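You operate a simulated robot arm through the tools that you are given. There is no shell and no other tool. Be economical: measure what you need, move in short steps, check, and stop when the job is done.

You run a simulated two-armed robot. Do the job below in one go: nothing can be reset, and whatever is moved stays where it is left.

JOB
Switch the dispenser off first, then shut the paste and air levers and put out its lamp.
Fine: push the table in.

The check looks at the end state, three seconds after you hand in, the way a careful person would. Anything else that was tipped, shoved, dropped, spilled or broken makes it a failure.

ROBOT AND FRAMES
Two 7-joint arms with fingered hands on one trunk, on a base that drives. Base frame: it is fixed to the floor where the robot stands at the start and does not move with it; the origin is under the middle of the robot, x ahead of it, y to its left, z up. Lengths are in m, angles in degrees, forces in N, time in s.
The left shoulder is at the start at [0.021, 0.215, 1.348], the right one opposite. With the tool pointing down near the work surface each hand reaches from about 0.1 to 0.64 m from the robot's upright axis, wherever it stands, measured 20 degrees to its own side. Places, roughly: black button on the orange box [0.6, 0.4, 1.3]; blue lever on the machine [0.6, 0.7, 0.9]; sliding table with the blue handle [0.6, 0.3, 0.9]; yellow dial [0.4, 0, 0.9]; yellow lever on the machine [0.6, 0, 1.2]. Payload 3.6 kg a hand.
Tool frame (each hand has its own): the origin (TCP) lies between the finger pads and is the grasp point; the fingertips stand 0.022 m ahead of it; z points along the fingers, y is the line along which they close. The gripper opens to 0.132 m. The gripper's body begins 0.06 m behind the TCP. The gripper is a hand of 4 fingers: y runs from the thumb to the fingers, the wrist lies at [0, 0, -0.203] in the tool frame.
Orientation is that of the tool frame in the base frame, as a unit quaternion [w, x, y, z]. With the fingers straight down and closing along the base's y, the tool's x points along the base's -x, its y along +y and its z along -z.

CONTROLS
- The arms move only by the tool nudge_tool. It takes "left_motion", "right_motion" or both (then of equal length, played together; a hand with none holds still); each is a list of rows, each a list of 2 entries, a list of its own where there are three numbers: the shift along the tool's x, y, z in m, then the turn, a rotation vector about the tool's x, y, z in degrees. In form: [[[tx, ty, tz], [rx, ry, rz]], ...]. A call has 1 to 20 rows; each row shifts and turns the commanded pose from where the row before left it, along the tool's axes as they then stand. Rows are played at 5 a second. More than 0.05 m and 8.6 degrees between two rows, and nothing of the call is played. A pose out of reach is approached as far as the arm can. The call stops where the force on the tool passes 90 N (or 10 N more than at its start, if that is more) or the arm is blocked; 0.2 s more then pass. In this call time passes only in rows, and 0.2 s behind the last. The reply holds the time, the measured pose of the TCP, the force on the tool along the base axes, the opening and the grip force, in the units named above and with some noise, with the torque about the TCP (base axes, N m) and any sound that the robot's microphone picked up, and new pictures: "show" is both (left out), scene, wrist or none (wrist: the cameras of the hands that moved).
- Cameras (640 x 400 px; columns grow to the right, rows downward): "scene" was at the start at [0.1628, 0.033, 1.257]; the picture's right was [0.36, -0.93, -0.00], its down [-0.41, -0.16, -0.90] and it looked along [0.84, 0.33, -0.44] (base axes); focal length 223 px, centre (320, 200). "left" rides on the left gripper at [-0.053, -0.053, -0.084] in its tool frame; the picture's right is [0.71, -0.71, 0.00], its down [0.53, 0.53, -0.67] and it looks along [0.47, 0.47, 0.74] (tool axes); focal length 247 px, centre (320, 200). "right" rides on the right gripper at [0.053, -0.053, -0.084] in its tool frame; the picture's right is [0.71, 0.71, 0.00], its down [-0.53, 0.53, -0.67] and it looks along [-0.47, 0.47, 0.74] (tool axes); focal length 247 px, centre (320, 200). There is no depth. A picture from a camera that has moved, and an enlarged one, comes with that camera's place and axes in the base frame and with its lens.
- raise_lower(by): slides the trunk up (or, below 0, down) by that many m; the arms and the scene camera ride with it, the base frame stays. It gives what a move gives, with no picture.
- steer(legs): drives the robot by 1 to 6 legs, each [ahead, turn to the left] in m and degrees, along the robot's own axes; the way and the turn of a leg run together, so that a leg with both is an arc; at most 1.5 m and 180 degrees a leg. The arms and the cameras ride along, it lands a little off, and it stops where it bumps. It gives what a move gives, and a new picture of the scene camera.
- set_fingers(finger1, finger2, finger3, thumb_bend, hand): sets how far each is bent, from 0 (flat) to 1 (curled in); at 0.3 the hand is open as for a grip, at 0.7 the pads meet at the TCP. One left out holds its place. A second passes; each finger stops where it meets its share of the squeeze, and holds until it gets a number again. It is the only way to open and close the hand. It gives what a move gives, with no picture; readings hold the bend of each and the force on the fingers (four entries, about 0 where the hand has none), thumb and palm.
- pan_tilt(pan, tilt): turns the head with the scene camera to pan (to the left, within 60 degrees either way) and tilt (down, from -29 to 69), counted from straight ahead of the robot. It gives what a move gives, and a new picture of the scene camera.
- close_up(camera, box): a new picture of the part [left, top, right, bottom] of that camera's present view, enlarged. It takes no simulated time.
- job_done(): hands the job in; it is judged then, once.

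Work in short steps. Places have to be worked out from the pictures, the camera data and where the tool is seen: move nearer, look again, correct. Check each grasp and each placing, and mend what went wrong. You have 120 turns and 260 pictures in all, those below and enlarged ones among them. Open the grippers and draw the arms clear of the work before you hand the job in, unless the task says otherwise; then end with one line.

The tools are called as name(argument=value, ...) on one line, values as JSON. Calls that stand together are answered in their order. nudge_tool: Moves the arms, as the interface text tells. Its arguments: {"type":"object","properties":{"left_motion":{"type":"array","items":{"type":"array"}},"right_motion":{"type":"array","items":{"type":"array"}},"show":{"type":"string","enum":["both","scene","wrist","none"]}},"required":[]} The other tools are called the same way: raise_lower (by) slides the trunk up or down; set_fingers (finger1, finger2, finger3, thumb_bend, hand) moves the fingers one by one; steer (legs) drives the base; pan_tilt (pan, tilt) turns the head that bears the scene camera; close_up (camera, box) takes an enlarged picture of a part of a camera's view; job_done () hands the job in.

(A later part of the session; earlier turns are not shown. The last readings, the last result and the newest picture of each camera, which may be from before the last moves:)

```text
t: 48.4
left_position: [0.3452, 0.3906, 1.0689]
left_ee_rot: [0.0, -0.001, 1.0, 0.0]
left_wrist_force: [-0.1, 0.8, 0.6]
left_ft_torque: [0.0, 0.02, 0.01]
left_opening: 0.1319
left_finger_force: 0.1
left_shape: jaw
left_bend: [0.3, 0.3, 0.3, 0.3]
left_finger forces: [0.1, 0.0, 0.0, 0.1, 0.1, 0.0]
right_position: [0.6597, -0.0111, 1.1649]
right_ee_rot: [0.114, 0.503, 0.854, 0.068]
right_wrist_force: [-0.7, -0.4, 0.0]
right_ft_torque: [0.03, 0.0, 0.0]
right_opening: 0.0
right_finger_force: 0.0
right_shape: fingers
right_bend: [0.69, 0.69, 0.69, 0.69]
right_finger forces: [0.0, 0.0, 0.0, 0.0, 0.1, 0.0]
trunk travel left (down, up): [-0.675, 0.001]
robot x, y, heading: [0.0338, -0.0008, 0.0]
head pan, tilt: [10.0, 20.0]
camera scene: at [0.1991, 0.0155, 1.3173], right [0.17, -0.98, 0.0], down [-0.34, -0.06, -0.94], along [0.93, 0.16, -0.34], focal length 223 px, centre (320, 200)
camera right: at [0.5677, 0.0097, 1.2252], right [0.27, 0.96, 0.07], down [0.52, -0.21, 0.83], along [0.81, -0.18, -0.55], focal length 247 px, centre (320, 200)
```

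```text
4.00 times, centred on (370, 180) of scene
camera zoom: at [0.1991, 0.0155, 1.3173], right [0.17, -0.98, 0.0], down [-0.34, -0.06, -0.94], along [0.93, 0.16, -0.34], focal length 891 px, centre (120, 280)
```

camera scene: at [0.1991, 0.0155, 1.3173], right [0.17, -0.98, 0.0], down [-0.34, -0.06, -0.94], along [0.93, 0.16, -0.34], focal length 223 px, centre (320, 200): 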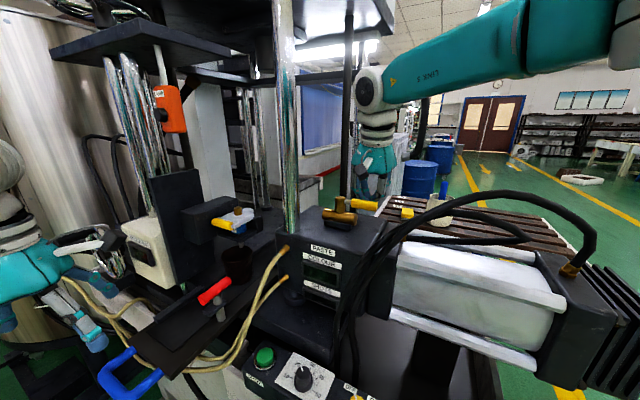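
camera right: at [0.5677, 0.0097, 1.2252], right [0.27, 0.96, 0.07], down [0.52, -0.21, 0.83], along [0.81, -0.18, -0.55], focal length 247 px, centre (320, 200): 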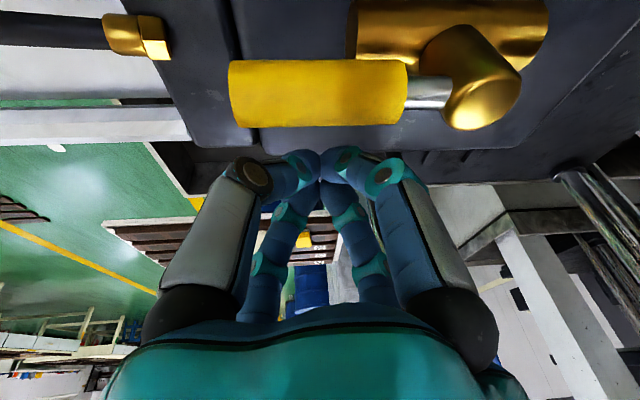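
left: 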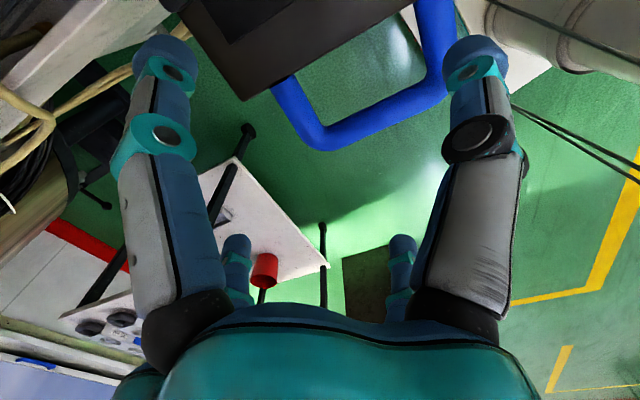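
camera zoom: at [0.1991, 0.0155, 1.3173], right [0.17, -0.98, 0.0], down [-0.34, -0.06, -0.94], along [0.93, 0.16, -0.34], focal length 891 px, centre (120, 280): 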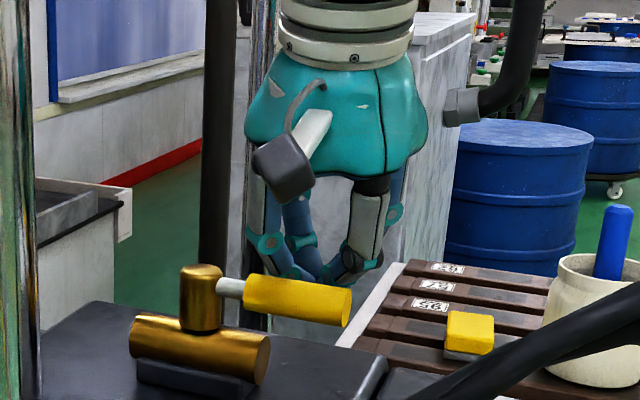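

The fingers stand right behind the handle at its height. I pull towards the robot along the first part of the arc and watch the force.

nudge_tool(right_motion=[[[0.001, -0.0018, 0.0077], [0, 0, 0]], [[0.0143, -0.0186, -0.0063], [0, 0, 0]], [[0.0081, -0.0137, -0.0043], [0, 0, 0]], [[0.0081, -0.0137, -0.0043], [0, 0, 0]], [[0, 0, 0], [0, 0, 0]]])

close_up(camera="scene", box=[310, 130, 430, 230])

```text
t: 49.6
left_position: [0.344, 0.3913, 1.0688]
left_ee_rot: [0.0, -0.001, 1.0, 0.0]
left_wrist_force: [-0.5, 0.9, -0.4]
left_ft_torque: [0.02, -0.01, 0.0]
left_opening: 0.132
left_finger_force: 0.0
left_shape: jaw
left_bend: [0.3, 0.3, 0.3, 0.3]
left_finger forces: [0.0, 0.0, 0.0, 0.0, 0.0, 0.1]
right_position: [0.6025, -0.006, 1.1586]
right_ee_rot: [0.113, 0.503, 0.854, 0.067]
right_wrist_force: [-0.3, -1.2, 0.3]
right_ft_torque: [0.04, -0.01, 0.0]
right_opening: 0.0
right_finger_force: 0.5
right_shape: fingers
right_bend: [0.69, 0.69, 0.69, 0.69]
right_finger forces: [0.9, 0.0, 0.0, 0.0, 0.1, 0.0]
trunk travel left (down, up): [-0.675, 0.001]
robot x, y, heading: [0.0329, 0.0003, 0.1]
head pan, tilt: [10.0, 20.0]
camera scene: at [0.199, 0.016, 1.3173], right [0.17, -0.98, 0.0], down [-0.34, -0.06, -0.94], along [0.93, 0.16, -0.34], focal length 223 px, centre (320, 200)
camera right: at [0.5105, 0.0156, 1.2201], right [0.27, 0.96, 0.07], down [0.52, -0.21, 0.83], along [0.81, -0.18, -0.55], focal length 247 px, centre (320, 200)
```

scene: 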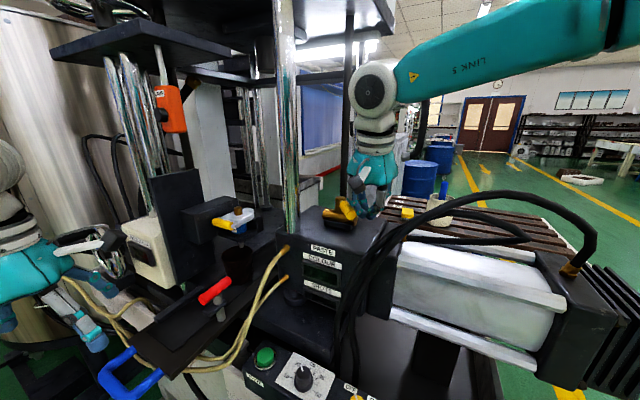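
right: 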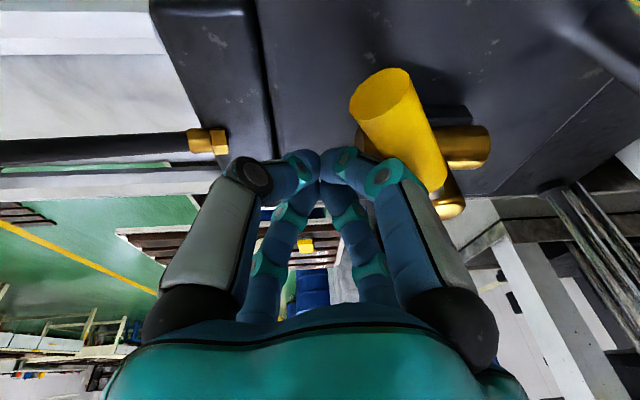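

```text
4.00 times, centred on (370, 180) of scene
camera zoom: at [0.199, 0.016, 1.3173], right [0.17, -0.98, 0.0], down [-0.34, -0.06, -0.94], along [0.93, 0.16, -0.34], focal length 891 px, centre (120, 280)
```

zoom: 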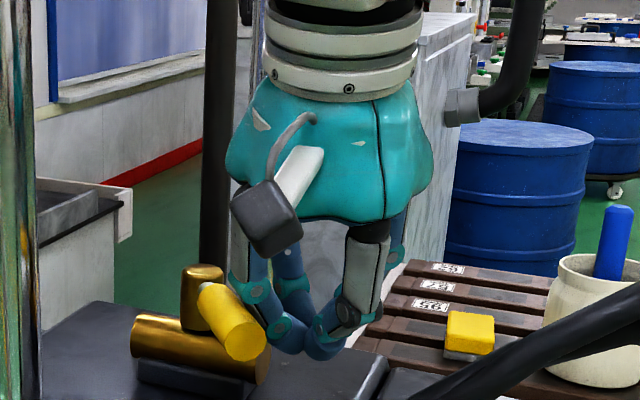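

The handle turns toward the robot as hoped, already about 60°. I go on along the arc.

nudge_tool(right_motion=[[[0.0118, -0.0073, -0.0033], [0, 0, 0]], [[0.0118, -0.0073, -0.0033], [0, 0, 0]], [[0.0138, -0.0001, -0.0019], [0, 0, 0]], [[0, 0, 0], [0, 0, 0]]])

close_up(camera="scene", box=[310, 130, 430, 230])

```text
t: 50.6
left_position: [0.3434, 0.3903, 1.0692]
left_ee_rot: [0.0, 0.0, 1.0, 0.0]
left_wrist_force: [-0.4, -0.5, -0.1]
left_ft_torque: [0.01, 0.01, -0.02]
left_opening: 0.1317
left_finger_force: 0.1
left_shape: jaw
left_bend: [0.3, 0.3, 0.3, 0.3]
left_finger forces: [0.0, 0.0, 0.0, 0.0, 0.0, 0.0]
right_position: [0.5704, 0.0219, 1.158]
right_ee_rot: [0.113, 0.503, 0.854, 0.069]
right_wrist_force: [-0.6, 0.3, 0.3]
right_ft_torque: [-0.01, -0.01, -0.01]
right_opening: 0.0
right_finger_force: 0.1
right_shape: fingers
right_bend: [0.69, 0.69, 0.69, 0.69]
right_finger forces: [0.0, 0.0, 0.0, 0.0, 0.0, 0.1]
trunk travel left (down, up): [-0.675, 0.001]
robot x, y, heading: [0.0324, 0.0006, 0.1]
head pan, tilt: [10.0, 20.0]
camera scene: at [0.1992, 0.0156, 1.3173], right [0.17, -0.98, 0.0], down [-0.34, -0.06, -0.94], along [0.93, 0.16, -0.34], focal length 223 px, centre (320, 200)
camera right: at [0.4782, 0.0423, 1.2186], right [0.27, 0.96, 0.07], down [0.52, -0.21, 0.83], along [0.81, -0.18, -0.55], focal length 247 px, centre (320, 200)
```

scene: 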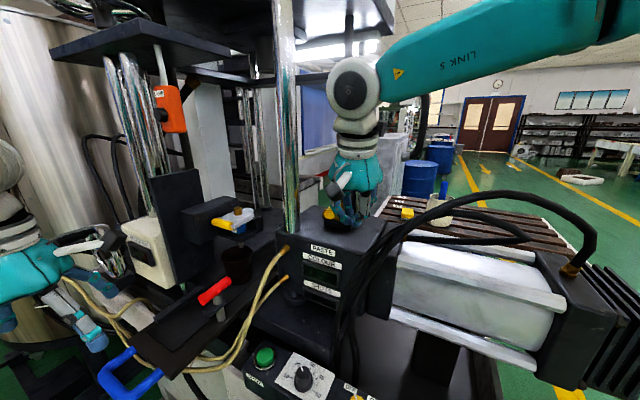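
right: 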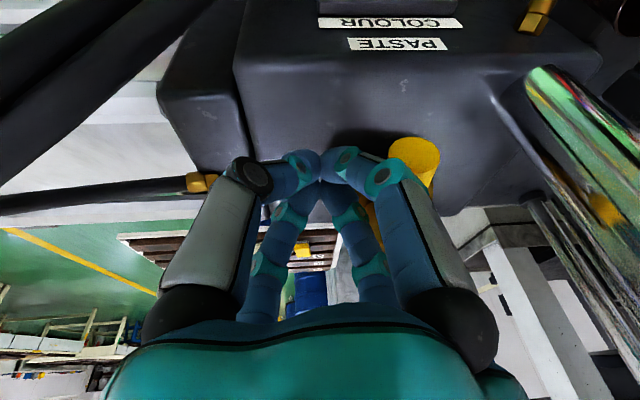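

```text
4.00 times, centred on (370, 180) of scene
camera zoom: at [0.1992, 0.0156, 1.3173], right [0.17, -0.98, 0.0], down [-0.34, -0.06, -0.94], along [0.93, 0.16, -0.34], focal length 891 px, centre (120, 280)
```

zoom: 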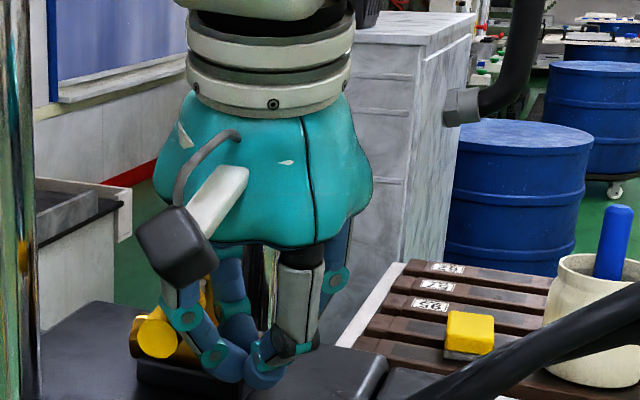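

The handle points towards the robot at about 83°. I push the last bit in small steps, watching force for the stop.

nudge_tool(right_motion=[[[0.0093, 0.0007, -0.001], [0, 0, 0]], [[0.0093, 0.0007, -0.001], [0, 0, 0]], [[0, 0, 0], [0, 0, 0]]], show="wrist")

close_up(camera="scene", box=[310, 130, 430, 230])

```text
t: 51.4
left_position: [0.343, 0.391, 1.0694]
left_ee_rot: [0.0, -0.001, 1.0, 0.0]
left_wrist_force: [-0.7, 0.5, -0.3]
left_ft_torque: [0.02, 0.02, 0.0]
left_opening: 0.1317
left_finger_force: 0.1
left_shape: jaw
left_bend: [0.3, 0.3, 0.3, 0.3]
left_finger forces: [0.1, 0.0, 0.0, 0.0, 0.1, 0.0]
right_position: [0.5615, 0.0352, 1.1588]
right_ee_rot: [0.114, 0.504, 0.854, 0.068]
right_wrist_force: [-0.1, -5.2, 0.8]
right_ft_torque: [0.03, -0.01, 0.02]
right_opening: 0.0001
right_finger_force: 1.6
right_shape: fingers
right_bend: [0.7, 0.69, 0.69, 0.69]
right_finger forces: [4.3, 0.1, 0.0, 0.1, 0.0, 0.0]
trunk travel left (down, up): [-0.675, 0.001]
robot x, y, heading: [0.0312, -0.0021, 0.0]
head pan, tilt: [10.0, 20.0]
camera right: at [0.4705, 0.0573, 1.2193], right [0.27, 0.96, 0.07], down [0.51, -0.21, 0.83], along [0.81, -0.18, -0.55], focal length 247 px, centre (320, 200)
```

right: 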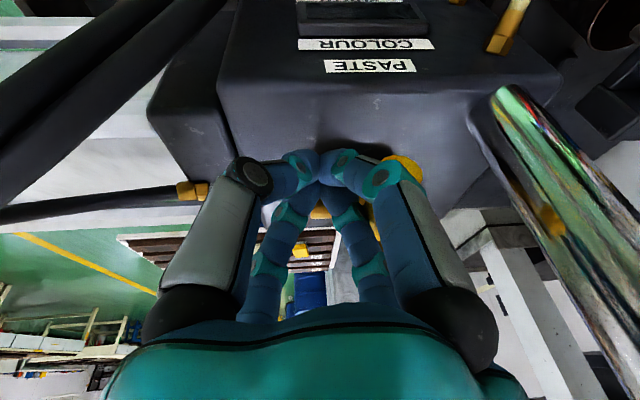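

```text
4.00 times, centred on (370, 180) of scene
camera zoom: at [0.1992, 0.0152, 1.3173], right [0.17, -0.98, 0.0], down [-0.34, -0.06, -0.94], along [0.93, 0.16, -0.34], focal length 891 px, centre (120, 280)
```

zoom: 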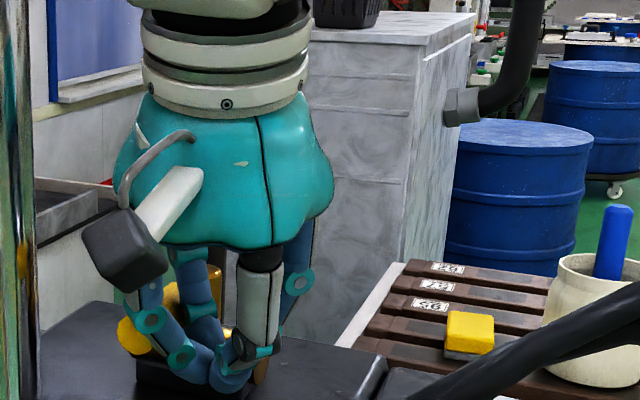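

The handle is now ~90° across with force beginning to rise, so likely at its stop. One small further push to confirm.

nudge_tool(right_motion=[[[0.006, 0.0005, 0], [0, 0, 0]], [[0, 0, 0], [0, 0, 0]]], show="none")

```text
t: 52.0
left_position: [0.3438, 0.3901, 1.0691]
left_ee_rot: [0.001, -0.001, 1.0, 0.001]
left_wrist_force: [-1.1, -0.8, 0.2]
left_ft_torque: [0.0, 0.03, -0.01]
left_opening: 0.1317
left_finger_force: 0.0
left_shape: jaw
left_bend: [0.3, 0.3, 0.3, 0.3]
left_finger forces: [0.0, 0.0, 0.1, 0.0, 0.0, 0.1]
right_position: [0.561, 0.0378, 1.158]
right_ee_rot: [0.114, 0.505, 0.853, 0.067]
right_wrist_force: [3.7, -15.7, 5.0]
right_ft_torque: [0.09, -0.03, -0.23]
right_opening: 0.0
right_finger_force: 7.3
right_shape: fingers
right_bend: [0.7, 0.69, 0.69, 0.69]
right_finger forces: [5.6, 8.6, 0.1, 0.0, 0.0, 0.1]
trunk travel left (down, up): [-0.675, 0.001]
robot x, y, heading: [0.029, 0.0009, 0.0]
head pan, tilt: [10.0, 20.0]
```

The stop is reached: paste valve shut. I back off sideways, rise, and draw back.

nudge_tool(right_motion=[[[-0.0175, -0.0097, 0], [0, 0, 0]], [[-0.005, 0.0092, -0.0386], [0, 0, 0]], [[-0.005, 0.0092, -0.0386], [0, 0, 0]], [[-0.005, 0.0092, -0.0386], [0, 0, 0]], [[0.0187, -0.0338, -0.0104], [0, 0, 0]], [[0.0187, -0.0338, -0.0104], [0, 0, 0]], [[0.0187, -0.0338, -0.0104], [0, 0, 0]], [[0.0187, -0.0338, -0.0104], [0, 0, 0]], [[0, 0, 0], [0, 0, 0]]], show="scene")

close_up(camera="scene", box=[290, 130, 430, 240])

```text
t: 54.0
left_position: [0.3444, 0.3914, 1.0686]
left_ee_rot: [-0.001, -0.001, 1.0, 0.0]
left_wrist_force: [0.5, 0.2, -0.5]
left_ft_torque: [0.04, 0.0, -0.01]
left_opening: 0.1321
left_finger_force: 0.0
left_shape: jaw
left_bend: [0.3, 0.3, 0.3, 0.3]
left_finger forces: [0.0, 0.0, 0.0, 0.0, 0.0, 0.0]
right_position: [0.4004, 0.0226, 1.2749]
right_ee_rot: [0.113, 0.503, 0.854, 0.069]
right_wrist_force: [0.1, -0.2, -0.3]
right_ft_torque: [0.0, -0.01, -0.01]
right_opening: 0.0
right_finger_force: 0.1
right_shape: fingers
right_bend: [0.69, 0.69, 0.69, 0.69]
right_finger forces: [0.1, 0.0, 0.0, 0.0, 0.0, 0.0]
trunk travel left (down, up): [-0.675, 0.001]
robot x, y, heading: [0.0292, -0.0022, 0.0]
head pan, tilt: [10.0, 20.0]
camera scene: at [0.1996, 0.0159, 1.3172], right [0.17, -0.98, 0.0], down [-0.34, -0.06, -0.94], along [0.93, 0.16, -0.34], focal length 223 px, centre (320, 200)
```

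scene: 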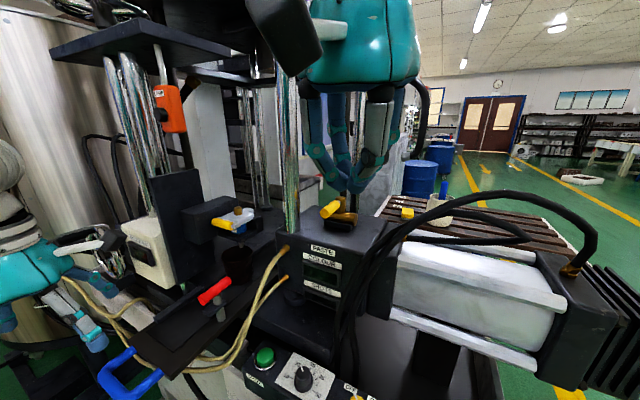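

```text
3.64 times, centred on (360, 185) of scene
camera zoom: at [0.1996, 0.0159, 1.3172], right [0.17, -0.98, 0.0], down [-0.34, -0.06, -0.94], along [0.93, 0.16, -0.34], focal length 810 px, centre (174, 254)
```

zoom: 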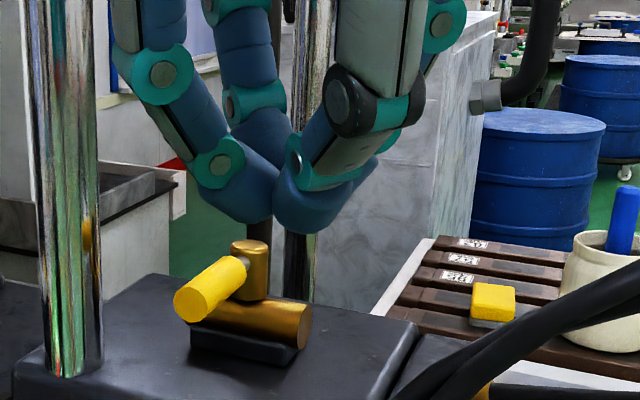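

Paste valve is clearly across its body. Next the blue air lever at the machine's far left; I park the right hand back-right, draw the left hand back, and look left.

nudge_tool(right_motion=[[[-0.026, -0.0146, 0], [0, 0, 0]], [[-0.026, -0.0146, 0], [0, 0, 0]], [[-0.026, -0.0146, 0], [0, 0, 0]], [[-0.007, -0.032, -0.0065], [0, 0, 0]], [[-0.007, -0.032, -0.0065], [0, 0, 0]]], left_motion=[[[0.03, 0, -0.02], [0, 0, 0]], [[0.03, 0, -0.02], [0, 0, 0]], [[0.03, 0, -0.02], [0, 0, 0]], [[0.02, 0, 0], [0, 0, 0]], [[0, 0, 0], [0, 0, 0]]], show="none")

pan_tilt(pan=50, tilt=25)

```text
t: 55.2
left_position: [0.2521, 0.3935, 1.1301]
left_ee_rot: [0.0, -0.001, 1.0, 0.0]
left_wrist_force: [-0.9, 0.1, 0.1]
left_ft_torque: [0.0, 0.04, 0.0]
left_opening: 0.1318
left_finger_force: 0.1
left_shape: jaw
left_bend: [0.3, 0.3, 0.3, 0.3]
left_finger forces: [0.0, 0.0, 0.0, 0.0, 0.0, 0.0]
left hand out of reach, approached as far as the arm can: row 4
right_position: [0.3494, -0.1119, 1.2731]
right_ee_rot: [0.114, 0.503, 0.854, 0.069]
right_wrist_force: [-0.3, 0.3, 0.1]
right_ft_torque: [0.03, -0.02, 0.01]
right_opening: 0.0
right_finger_force: 0.1
right_shape: fingers
right_bend: [0.69, 0.69, 0.69, 0.69]
right_finger forces: [0.2, 0.1, 0.0, 0.0, 0.1, 0.0]
trunk travel left (down, up): [-0.675, 0.001]
robot x, y, heading: [0.0273, 0.0014, 0.2]
head pan, tilt: [10.0, 20.0]
```

```text
t: 56.3
left_position: [0.2531, 0.3942, 1.1297]
left_ee_rot: [-0.001, 0.0, 1.0, 0.001]
left_wrist_force: [0.3, 0.1, -0.5]
left_ft_torque: [0.01, 0.01, 0.01]
left_opening: 0.132
left_finger_force: 0.1
left_shape: jaw
left_bend: [0.3, 0.3, 0.3, 0.3]
left_finger forces: [0.0, 0.0, 0.0, 0.0, 0.0, 0.0]
right_position: [0.351, -0.1103, 1.2744]
right_ee_rot: [0.114, 0.503, 0.854, 0.068]
right_wrist_force: [0.6, 0.7, 0.1]
right_ft_torque: [-0.03, -0.01, 0.01]
right_opening: 0.0002
right_finger_force: 0.1
right_shape: fingers
right_bend: [0.69, 0.69, 0.69, 0.69]
right_finger forces: [0.0, 0.0, 0.0, 0.1, 0.0, 0.0]
trunk travel left (down, up): [-0.675, 0.001]
robot x, y, heading: [0.0295, -0.0039, 0.2]
head pan, tilt: [50.0, 25.0]
camera scene: at [0.1664, 0.0703, 1.3092], right [0.77, -0.64, 0.0], down [-0.27, -0.32, -0.91], along [0.58, 0.69, -0.42], focal length 223 px, centre (320, 200)
```

scene: 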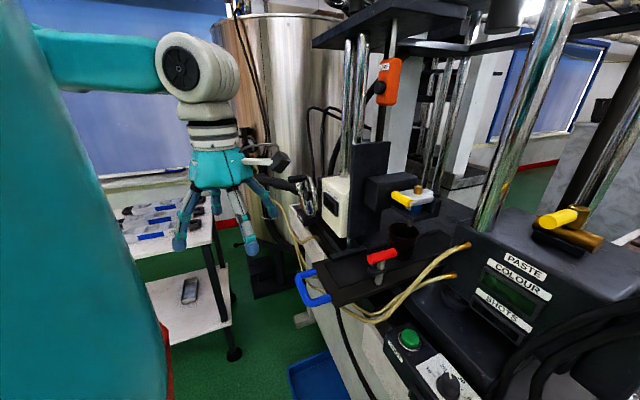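

close_up(camera="scene", box=[220, 120, 380, 300])

close_up(camera="scene", box=[330, 10, 450, 110])

close_up(camera="left", box=[0, 0, 640, 400])

```text
2.22 times, centred on (300, 210) of scene
camera zoom: at [0.1664, 0.0703, 1.3092], right [0.77, -0.64, 0.0], down [-0.27, -0.32, -0.91], along [0.58, 0.69, -0.42], focal length 495 px, centre (364, 178)
```

zoom: 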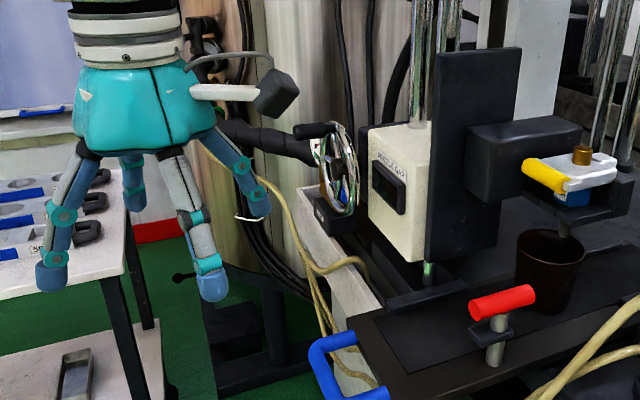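

```text
4.00 times, centred on (390, 60) of scene
camera zoom: at [0.1664, 0.0703, 1.3092], right [0.77, -0.64, 0.0], down [-0.27, -0.32, -0.91], along [0.58, 0.69, -0.42], focal length 891 px, centre (40, 760)
```

zoom: 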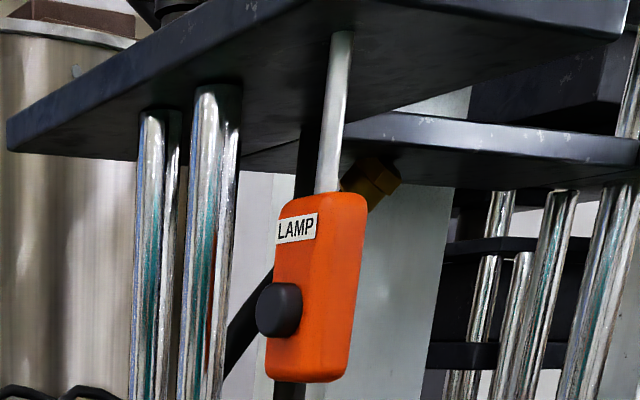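

```text
1.00 times, centred on (320, 200) of left (not enlarged: the box is as wide or as high as the picture)
camera zoom: at [0.3071, 0.3412, 1.2149], right [-0.71, -0.71, 0.0], down [-0.53, 0.52, 0.67], along [-0.47, 0.47, -0.74], focal length 247 px, centre (320, 200)
```

zoom: 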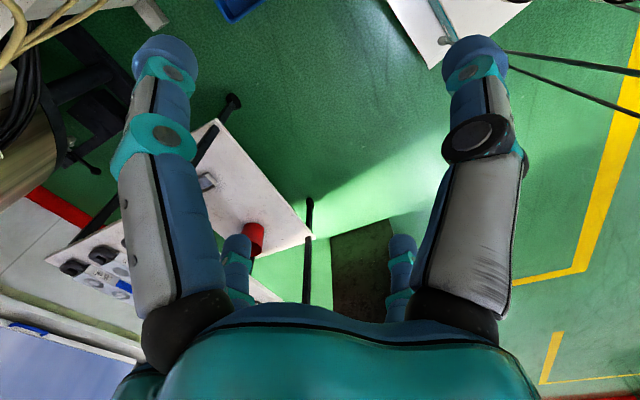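

The LAMP box button is seen. The blue lever seems to be behind the handwheel; I zoom there.

close_up(camera="scene", box=[280, 165, 340, 240])

raise_lower(by=-0.1)

close_up(camera="scene", box=[260, 90, 380, 190])

```text
5.33 times, centred on (310, 202) of scene
camera zoom: at [0.1664, 0.0703, 1.3092], right [0.77, -0.64, 0.0], down [-0.27, -0.32, -0.91], along [0.58, 0.69, -0.42], focal length 1188 px, centre (373, 187)
```

zoom: 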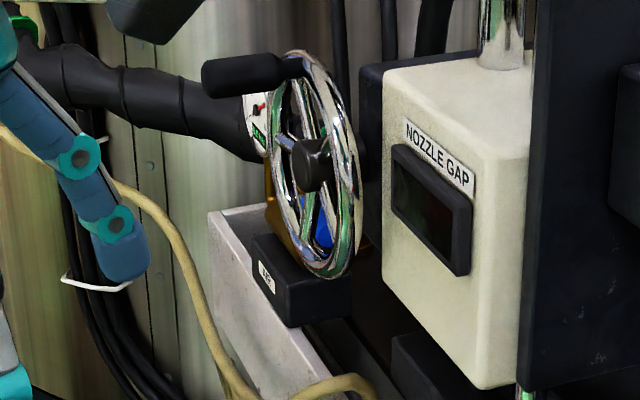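

```text
t: 57.6
left_position: [0.2536, 0.3924, 1.0306]
left_ee_rot: [0.0, -0.001, 1.0, 0.0]
left_wrist_force: [0.3, 0.4, 0.3]
left_ft_torque: [-0.04, -0.02, -0.05]
left_opening: 0.1321
left_finger_force: 0.0
left_shape: jaw
left_bend: [0.3, 0.3, 0.3, 0.3]
left_finger forces: [0.0, 0.1, 0.0, 0.1, 0.0, 0.0]
right_position: [0.3478, -0.1095, 1.1756]
right_ee_rot: [0.114, 0.503, 0.854, 0.069]
right_wrist_force: [-0.8, 0.0, -0.7]
right_ft_torque: [0.01, 0.02, -0.03]
right_opening: 0.0
right_finger_force: 0.1
right_shape: fingers
right_bend: [0.69, 0.69, 0.69, 0.69]
right_finger forces: [0.0, 0.1, 0.0, 0.0, 0.1, 0.1]
trunk travel left (down, up): [-0.575, 0.101]
robot x, y, heading: [0.0308, -0.0002, 0.1]
head pan, tilt: [50.0, 25.0]
```

```text
4.00 times, centred on (320, 140) of scene
camera zoom: at [0.1664, 0.0703, 1.2091], right [0.77, -0.64, 0.0], down [-0.27, -0.32, -0.91], along [0.58, 0.69, -0.42], focal length 891 px, centre (320, 440)
```

zoom: 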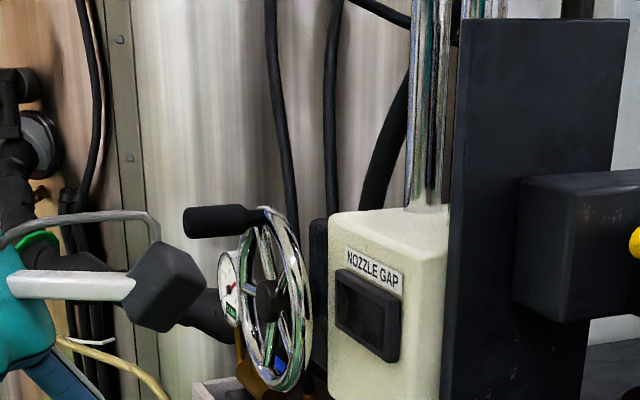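

The blue lever sits behind the handwheel (wheel centre ≈ (0.55,0.58,1.03)); I must reposition to the left. I raise the trunk, back off from the tray, turn, drive to about (0.05,0.48) and face forward again.

raise_lower(by=0.1)

steer(legs=[[-0.25, 0]])

```text
t: 59.0
left_position: [0.2528, 0.3933, 1.1296]
left_ee_rot: [-0.001, -0.001, 1.0, 0.001]
left_wrist_force: [0.7, -0.2, -0.3]
left_ft_torque: [-0.05, 0.0, -0.01]
left_opening: 0.132
left_finger_force: 0.0
left_shape: jaw
left_bend: [0.3, 0.3, 0.3, 0.3]
left_finger forces: [0.0, 0.1, 0.0, 0.1, 0.0, 0.0]
right_position: [0.3492, -0.1098, 1.2751]
right_ee_rot: [0.113, 0.503, 0.854, 0.067]
right_wrist_force: [0.1, -0.2, -0.1]
right_ft_torque: [0.0, -0.02, -0.01]
right_opening: 0.0001
right_finger_force: 0.1
right_shape: fingers
right_bend: [0.69, 0.69, 0.69, 0.69]
right_finger forces: [0.0, 0.0, 0.0, 0.0, 0.1, 0.0]
trunk travel left (down, up): [-0.675, 0.001]
robot x, y, heading: [0.0298, 0.0007, 0.0]
head pan, tilt: [50.0, 25.0]
```

```text
t: 60.8
left_position: [0.0065, 0.3937, 1.1314]
left_ee_rot: [0.001, -0.002, 1.0, 0.0]
left_wrist_force: [0.7, -0.9, -0.4]
left_ft_torque: [0.02, -0.03, -0.04]
left_opening: 0.132
left_finger_force: 0.1
left_shape: jaw
left_bend: [0.3, 0.3, 0.3, 0.3]
left_finger forces: [0.1, 0.1, 0.0, 0.0, 0.0, 0.0]
right_position: [0.1016, -0.1099, 1.2768]
right_ee_rot: [0.113, 0.502, 0.855, 0.068]
right_wrist_force: [0.0, 0.0, 0.7]
right_ft_torque: [-0.02, -0.02, 0.03]
right_opening: 0.0
right_finger_force: 0.0
right_shape: fingers
right_bend: [0.69, 0.69, 0.69, 0.69]
right_finger forces: [0.0, 0.0, 0.0, 0.0, 0.0, 0.1]
trunk travel left (down, up): [-0.675, 0.001]
robot x, y, heading: [-0.2164, 0.0014, 0.4]
head pan, tilt: [50.0, 25.0]
camera scene: at [-0.0815, 0.0705, 1.3093], right [0.77, -0.64, 0.0], down [-0.27, -0.32, -0.91], along [0.58, 0.7, -0.42], focal length 223 px, centre (320, 200)
```

scene: 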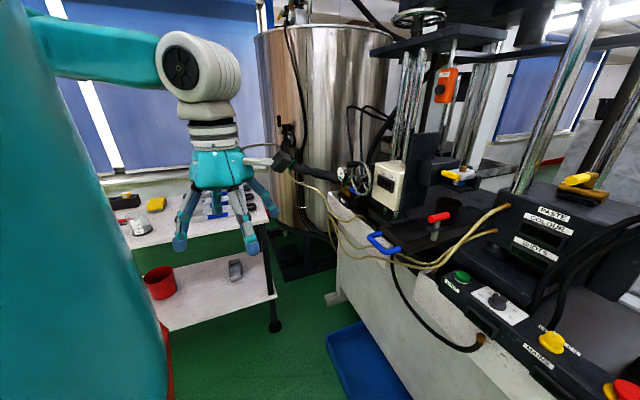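

Floor ahead-left is free; table corner is near (0.30,0.98). I turn left 60°, drive 0.52 m, and turn back.

steer(legs=[[0, 60], [0.52, 0], [0, -55]])

pan_tilt(pan=15, tilt=25)

```text
t: 63.4
left_position: [-0.3792, 0.4226, 1.1321]
left_ee_rot: [0.0, -0.431, 0.902, 0.001]
left_wrist_force: [1.1, -0.3, 0.0]
left_ft_torque: [0.0, 0.0, -0.02]
left_opening: 0.1324
left_finger_force: 0.0
left_shape: jaw
left_bend: [0.3, 0.3, 0.3, 0.3]
left_finger forces: [0.1, 0.1, 0.0, 0.0, 0.1, 0.0]
right_position: [0.0706, 0.1809, 1.2776]
right_ee_rot: [0.074, 0.086, 0.987, 0.111]
right_wrist_force: [-0.5, 0.6, -0.3]
right_ft_torque: [-0.01, -0.01, -0.01]
right_opening: 0.0
right_finger_force: 0.1
right_shape: fingers
right_bend: [0.69, 0.69, 0.69, 0.69]
right_finger forces: [0.1, 0.0, 0.0, 0.1, 0.0, 0.0]
trunk travel left (down, up): [-0.675, 0.001]
robot x, y, heading: [-0.1912, -0.021, 51.8]
head pan, tilt: [50.0, 25.0]
stopped in leg 1: the robot was blocked; the commanded pose is now the measured one
camera scene: at [-0.1637, 0.1313, 1.3091], right [0.98, 0.2, 0.0], down [0.09, -0.41, -0.91], along [-0.18, 0.89, -0.42], focal length 223 px, centre (320, 200)
```

scene: 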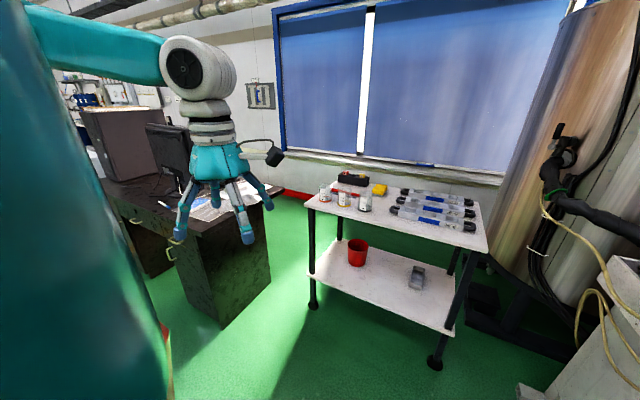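

```text
t: 64.4
left_position: [-0.3775, 0.4214, 1.1324]
left_ee_rot: [0.0, -0.432, 0.902, 0.0]
left_wrist_force: [0.3, -0.1, -1.0]
left_ft_torque: [0.03, 0.0, 0.02]
left_opening: 0.132
left_finger_force: 0.2
left_shape: jaw
left_bend: [0.3, 0.3, 0.3, 0.3]
left_finger forces: [0.0, 0.0, 0.0, 0.0, 0.0, 0.0]
right_position: [0.0711, 0.1796, 1.2755]
right_ee_rot: [0.074, 0.086, 0.987, 0.11]
right_wrist_force: [-0.4, -0.2, 0.3]
right_ft_torque: [0.0, 0.0, 0.01]
right_opening: 0.0
right_finger_force: 0.0
right_shape: fingers
right_bend: [0.69, 0.69, 0.69, 0.69]
right_finger forces: [0.1, 0.0, 0.0, 0.0, 0.0, 0.0]
trunk travel left (down, up): [-0.675, 0.001]
robot x, y, heading: [-0.1915, -0.0193, 51.7]
head pan, tilt: [15.0, 25.0]
camera scene: at [-0.1076, 0.1251, 1.3092], right [0.92, -0.4, 0.0], down [-0.17, -0.39, -0.91], along [0.36, 0.83, -0.42], focal length 223 px, centre (320, 200)
```

scene: 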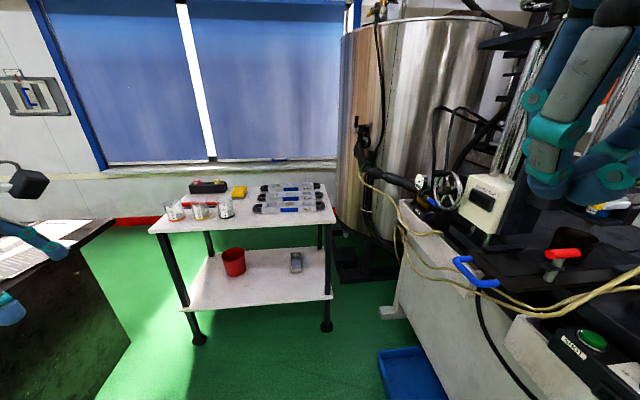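

The turn was blocked at 52°. I look around for what was touched before moving on.

pan_tilt(pan=60, tilt=15)

pan_tilt(pan=0, tilt=69)

pan_tilt(pan=60, tilt=60)

pan_tilt(pan=-60, tilt=60)

```text
t: 65.5
left_position: [-0.3785, 0.4217, 1.1316]
left_ee_rot: [-0.001, -0.433, 0.902, 0.001]
left_wrist_force: [0.2, 0.2, 0.3]
left_ft_torque: [-0.01, 0.04, -0.01]
left_opening: 0.132
left_finger_force: 0.2
left_shape: jaw
left_bend: [0.3, 0.3, 0.3, 0.3]
left_finger forces: [0.0, 0.0, 0.1, 0.0, 0.0, 0.0]
right_position: [0.0724, 0.1776, 1.2767]
right_ee_rot: [0.072, 0.086, 0.988, 0.11]
right_wrist_force: [0.2, -0.3, 0.3]
right_ft_torque: [0.02, -0.01, 0.0]
right_opening: 0.0001
right_finger_force: 0.0
right_shape: fingers
right_bend: [0.69, 0.69, 0.69, 0.69]
right_finger forces: [0.0, 0.0, 0.0, 0.0, 0.0, 0.0]
trunk travel left (down, up): [-0.675, 0.001]
robot x, y, heading: [-0.1933, -0.0234, 51.6]
head pan, tilt: [60.0, 15.0]
camera scene: at [-0.178, 0.1271, 1.3254], right [0.93, 0.37, 0.0], down [0.09, -0.24, -0.97], along [-0.36, 0.9, -0.26], focal length 223 px, centre (320, 200)
```

scene: 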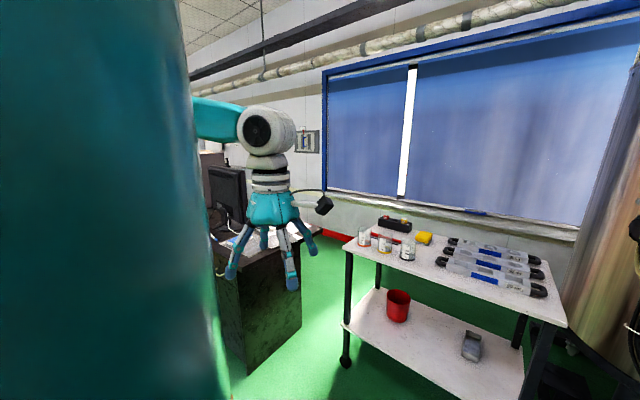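

```text
t: 66.8
left_position: [-0.3795, 0.4224, 1.1324]
left_ee_rot: [-0.001, -0.432, 0.902, 0.001]
left_wrist_force: [-0.2, 0.3, -0.9]
left_ft_torque: [0.03, -0.01, -0.03]
left_opening: 0.1322
left_finger_force: 0.1
left_shape: jaw
left_bend: [0.3, 0.3, 0.3, 0.3]
left_finger forces: [0.0, 0.0, 0.0, 0.0, 0.0, 0.0]
right_position: [0.0737, 0.1785, 1.2776]
right_ee_rot: [0.073, 0.086, 0.987, 0.11]
right_wrist_force: [0.2, -0.5, -0.7]
right_ft_torque: [-0.01, 0.04, 0.0]
right_opening: 0.0
right_finger_force: 0.0
right_shape: fingers
right_bend: [0.69, 0.69, 0.69, 0.69]
right_finger forces: [0.0, 0.1, 0.0, 0.1, 0.0, 0.0]
trunk travel left (down, up): [-0.675, 0.001]
robot x, y, heading: [-0.1928, -0.0206, 51.6]
head pan, tilt: [0.0, 68.8]
camera scene: at [-0.1091, 0.0841, 1.2498], right [0.78, -0.62, 0.0], down [-0.58, -0.73, -0.36], along [0.22, 0.28, -0.93], focal length 223 px, centre (320, 200)
```

scene: 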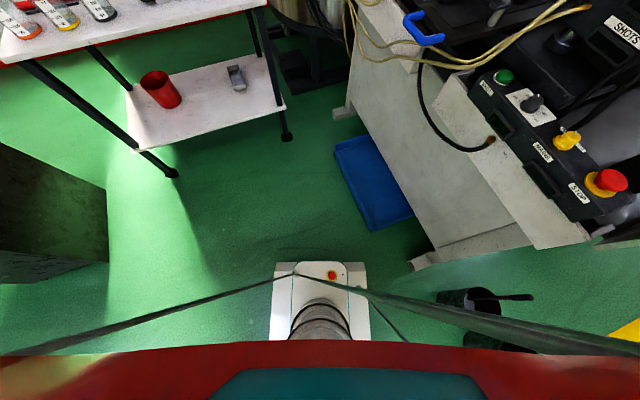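

```text
t: 68.1
left_position: [-0.3783, 0.423, 1.1314]
left_ee_rot: [-0.001, -0.432, 0.902, 0.001]
left_wrist_force: [0.2, 0.1, -0.4]
left_ft_torque: [0.01, -0.01, 0.04]
left_opening: 0.1317
left_finger_force: 0.1
left_shape: jaw
left_bend: [0.3, 0.3, 0.3, 0.3]
left_finger forces: [0.0, 0.0, 0.1, 0.0, 0.0, 0.0]
right_position: [0.0712, 0.1784, 1.2761]
right_ee_rot: [0.073, 0.086, 0.988, 0.11]
right_wrist_force: [0.4, -0.4, -0.1]
right_ft_torque: [-0.01, 0.05, 0.03]
right_opening: 0.0
right_finger_force: 0.0
right_shape: fingers
right_bend: [0.69, 0.69, 0.69, 0.69]
right_finger forces: [0.0, 0.1, 0.0, 0.0, 0.1, 0.0]
trunk travel left (down, up): [-0.675, 0.001]
robot x, y, heading: [-0.1903, -0.0172, 51.8]
head pan, tilt: [60.0, 60.0]
camera scene: at [-0.1683, 0.1022, 1.2592], right [0.93, 0.37, 0.0], down [0.32, -0.81, -0.5], along [-0.18, 0.46, -0.87], focal length 223 px, centre (320, 200)
```

scene: 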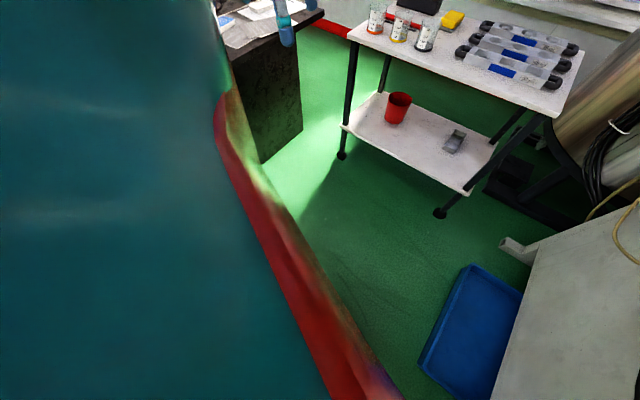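

```text
t: 70.1
left_position: [-0.3788, 0.4221, 1.132]
left_ee_rot: [-0.001, -0.432, 0.902, 0.001]
left_wrist_force: [-0.1, 0.3, 0.6]
left_ft_torque: [0.01, -0.01, -0.01]
left_opening: 0.1322
left_finger_force: 0.0
left_shape: jaw
left_bend: [0.3, 0.3, 0.3, 0.3]
left_finger forces: [0.0, 0.0, 0.0, 0.0, 0.1, 0.0]
right_position: [0.0722, 0.1788, 1.2763]
right_ee_rot: [0.073, 0.086, 0.988, 0.11]
right_wrist_force: [-0.5, 0.6, 0.4]
right_ft_torque: [0.02, 0.0, -0.02]
right_opening: 0.0002
right_finger_force: 0.0
right_shape: fingers
right_bend: [0.69, 0.69, 0.69, 0.69]
right_finger forces: [0.0, 0.0, 0.1, 0.0, 0.0, 0.1]
trunk travel left (down, up): [-0.675, 0.001]
robot x, y, heading: [-0.1899, -0.0162, 51.7]
head pan, tilt: [-60.0, 60.0]
camera scene: at [-0.0778, 0.0306, 1.2592], right [-0.15, -0.99, 0.0], down [-0.86, 0.13, -0.5], along [0.49, -0.07, -0.87], focal length 223 px, centre (320, 200)
```

scene: 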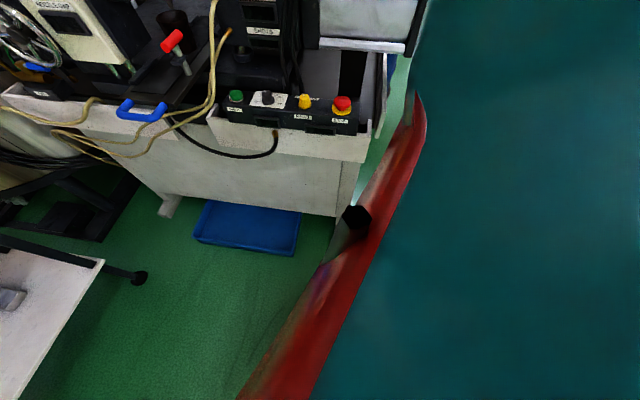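

The push came from the left side: likely the left elbow met something out of view. I turn back 8° first, then stretch the left hand forward so that the elbow comes in.

steer(legs=[[0, -8]])

nudge_tool(left_motion=[[[-0.04, 0, 0], [0, 0, 0]], [[-0.04, 0, 0], [0, 0, 0]], [[-0.04, 0, 0], [0, 0, 0]], [[-0.04, 0, 0], [0, 0, 0]], [[-0.04, 0, 0], [0, 0, 0]], [[-0.03, 0, 0], [0, 0, 0]], [[0, 0, 0], [0, 0, 0]]], show="none")

pan_tilt(pan=60, tilt=10)

```text
t: 71.1
left_position: [-0.3154, 0.4423, 1.1327]
left_ee_rot: [-0.001, -0.368, 0.93, 0.0]
left_wrist_force: [0.5, 0.2, 0.2]
left_ft_torque: [-0.03, -0.05, 0.0]
left_opening: 0.1317
left_finger_force: 0.1
left_shape: jaw
left_bend: [0.3, 0.3, 0.3, 0.3]
left_finger forces: [0.0, 0.0, 0.0, 0.0, 0.1, 0.1]
right_position: [0.0983, 0.1404, 1.277]
right_ee_rot: [0.08, 0.155, 0.979, 0.105]
right_wrist_force: [0.4, -0.4, 0.3]
right_ft_torque: [0.01, -0.05, 0.0]
right_opening: 0.0001
right_finger_force: 0.0
right_shape: fingers
right_bend: [0.69, 0.69, 0.69, 0.69]
right_finger forces: [0.1, 0.0, 0.1, 0.0, 0.1, 0.0]
trunk travel left (down, up): [-0.675, 0.001]
robot x, y, heading: [-0.1965, -0.016, 43.8]
head pan, tilt: [-60.0, 60.0]
camera scene: at [-0.0753, 0.0171, 1.2592], right [-0.28, -0.96, 0.0], down [-0.83, 0.24, -0.5], along [0.48, -0.14, -0.87], focal length 223 px, centre (320, 200)
```

scene: 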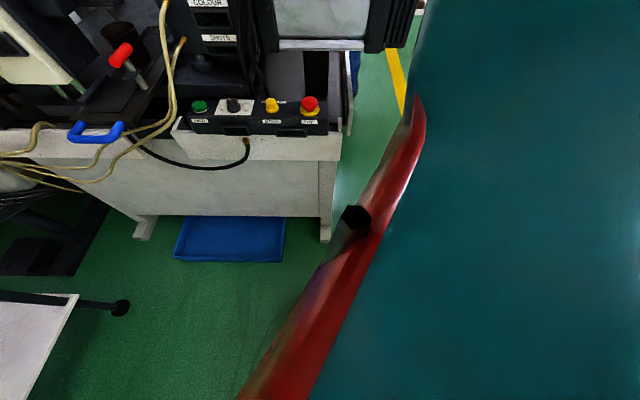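

```text
t: 72.7
left_position: [-0.1496, 0.6012, 1.1319]
left_ee_rot: [0.0, -0.368, 0.93, 0.0]
left_wrist_force: [-0.2, 0.3, 0.2]
left_ft_torque: [-0.01, 0.02, 0.0]
left_opening: 0.1323
left_finger_force: 0.0
left_shape: jaw
left_bend: [0.3, 0.3, 0.3, 0.3]
left_finger forces: [0.0, 0.0, 0.0, 0.0, 0.1, 0.1]
right_position: [0.0981, 0.1404, 1.2767]
right_ee_rot: [0.08, 0.155, 0.979, 0.104]
right_wrist_force: [-0.5, 0.4, -0.3]
right_ft_torque: [0.03, 0.0, 0.02]
right_opening: 0.0001
right_finger_force: 0.0
right_shape: fingers
right_bend: [0.69, 0.69, 0.69, 0.69]
right_finger forces: [0.1, 0.1, 0.1, 0.0, 0.0, 0.1]
trunk travel left (down, up): [-0.675, 0.001]
robot x, y, heading: [-0.1948, -0.0211, 43.6]
head pan, tilt: [-60.0, 60.0]
```

```text
t: 74.7
left_position: [-0.1485, 0.6007, 1.1324]
left_ee_rot: [-0.001, -0.369, 0.93, 0.001]
left_wrist_force: [-0.8, 0.2, -0.5]
left_ft_torque: [0.0, 0.04, -0.06]
left_opening: 0.1321
left_finger_force: 0.0
left_shape: jaw
left_bend: [0.3, 0.3, 0.3, 0.3]
left_finger forces: [0.0, 0.0, 0.2, 0.0, 0.1, 0.1]
right_position: [0.0963, 0.1403, 1.2773]
right_ee_rot: [0.08, 0.155, 0.979, 0.104]
right_wrist_force: [-0.6, 0.6, -0.6]
right_ft_torque: [0.04, 0.0, 0.0]
right_opening: 0.0
right_finger_force: 0.0
right_shape: fingers
right_bend: [0.69, 0.69, 0.69, 0.69]
right_finger forces: [0.1, 0.1, 0.0, 0.0, 0.1, 0.0]
trunk travel left (down, up): [-0.675, 0.001]
robot x, y, heading: [-0.1943, -0.0124, 43.6]
head pan, tilt: [60.0, 10.0]
camera scene: at [-0.1609, 0.1269, 1.3335], right [0.97, 0.23, 0.0], down [0.04, -0.17, -0.98], along [-0.23, 0.96, -0.17], focal length 223 px, centre (320, 200)
```

scene: 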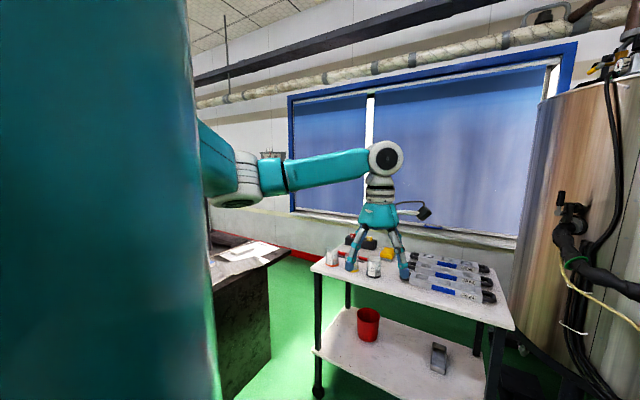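

The monitor still stood after the bump and the elbow is now nearer in. I turn left 16° (to ~60°), drive 0.42 m and look.

steer(legs=[[0, 16]])

```text
t: 76.1
left_position: [-0.3204, 0.5924, 1.1309]
left_ee_rot: [-0.001, -0.495, 0.869, 0.001]
left_wrist_force: [-0.8, 0.2, -0.1]
left_ft_torque: [0.03, -0.03, 0.0]
left_opening: 0.1319
left_finger_force: 0.0
left_shape: jaw
left_bend: [0.3, 0.3, 0.3, 0.3]
left_finger forces: [0.0, 0.0, 0.0, 0.0, 0.1, 0.0]
right_position: [0.0431, 0.2176, 1.2761]
right_ee_rot: [0.065, 0.017, 0.991, 0.115]
right_wrist_force: [-0.1, 0.0, 0.8]
right_ft_torque: [0.02, 0.02, 0.0]
right_opening: 0.0
right_finger_force: 0.1
right_shape: fingers
right_bend: [0.69, 0.69, 0.69, 0.69]
right_finger forces: [0.0, 0.1, 0.1, 0.0, 0.1, 0.0]
trunk travel left (down, up): [-0.675, 0.001]
robot x, y, heading: [-0.1803, -0.0187, 59.8]
head pan, tilt: [60.0, 10.0]
camera scene: at [-0.1907, 0.1263, 1.3336], right [0.87, 0.5, 0.0], down [0.09, -0.15, -0.98], along [-0.49, 0.85, -0.17], focal length 223 px, centre (320, 200)
```

scene: 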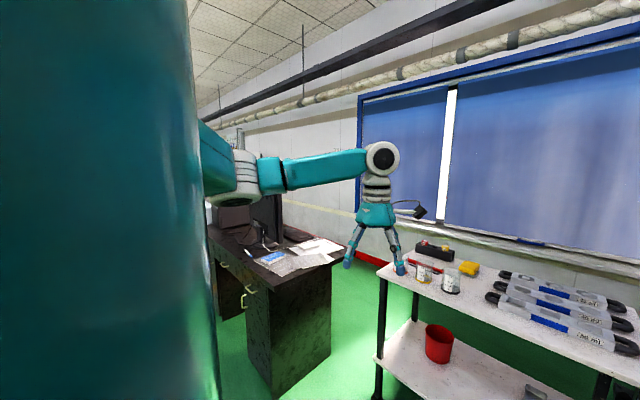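

Turned without a bump. Now drive 0.42 m ahead.

steer(legs=[[0.42, 0]])

pan_tilt(pan=-20, tilt=69)

```text
t: 78.7
left_position: [-0.1162, 0.9549, 1.132]
left_ee_rot: [0.0, -0.498, 0.867, 0.001]
left_wrist_force: [-0.7, -0.1, -0.5]
left_ft_torque: [0.01, 0.03, -0.01]
left_opening: 0.132
left_finger_force: 0.1
left_shape: jaw
left_bend: [0.3, 0.3, 0.3, 0.3]
left_finger forces: [0.1, 0.0, 0.1, 0.0, 0.0, 0.0]
right_position: [0.2514, 0.5829, 1.2786]
right_ee_rot: [0.065, 0.013, 0.991, 0.115]
right_wrist_force: [-0.5, 0.5, 0.5]
right_ft_torque: [-0.02, 0.02, 0.0]
right_opening: 0.0001
right_finger_force: 0.1
right_shape: fingers
right_bend: [0.69, 0.69, 0.69, 0.69]
right_finger forces: [0.0, 0.1, 0.0, 0.1, 0.0, 0.0]
trunk travel left (down, up): [-0.675, 0.001]
robot x, y, heading: [0.0261, 0.3422, 60.3]
head pan, tilt: [60.0, 10.0]
camera scene: at [0.0182, 0.49, 1.3335], right [0.86, 0.5, 0.0], down [0.09, -0.15, -0.98], along [-0.5, 0.85, -0.17], focal length 223 px, centre (320, 200)
```

scene: 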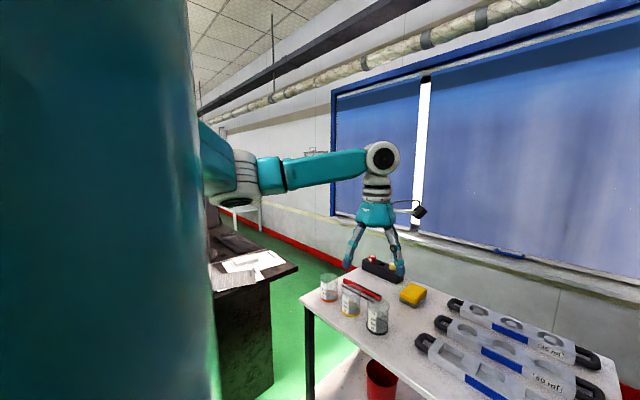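

```text
t: 80.2
left_position: [-0.1158, 0.9549, 1.1317]
left_ee_rot: [-0.001, -0.498, 0.867, 0.001]
left_wrist_force: [0.0, 0.5, -1.1]
left_ft_torque: [0.02, -0.01, 0.03]
left_opening: 0.132
left_finger_force: 0.0
left_shape: jaw
left_bend: [0.3, 0.3, 0.3, 0.3]
left_finger forces: [0.0, 0.1, 0.1, 0.0, 0.0, 0.1]
right_position: [0.2518, 0.5826, 1.2781]
right_ee_rot: [0.065, 0.013, 0.991, 0.115]
right_wrist_force: [-0.2, -0.3, -0.7]
right_ft_torque: [-0.03, -0.03, 0.04]
right_opening: 0.0
right_finger_force: 0.0
right_shape: fingers
right_bend: [0.69, 0.69, 0.69, 0.69]
right_finger forces: [0.0, 0.1, 0.1, 0.1, 0.0, 0.0]
trunk travel left (down, up): [-0.675, 0.001]
robot x, y, heading: [0.0255, 0.3435, 60.2]
head pan, tilt: [-20.0, 68.8]
camera scene: at [0.1076, 0.4456, 1.2498], right [0.65, -0.76, 0.0], down [-0.71, -0.6, -0.36], along [0.28, 0.23, -0.93], focal length 223 px, centre (320, 200)
```

scene: 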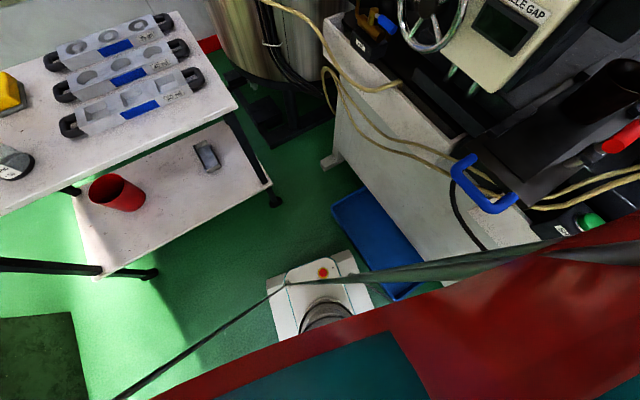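

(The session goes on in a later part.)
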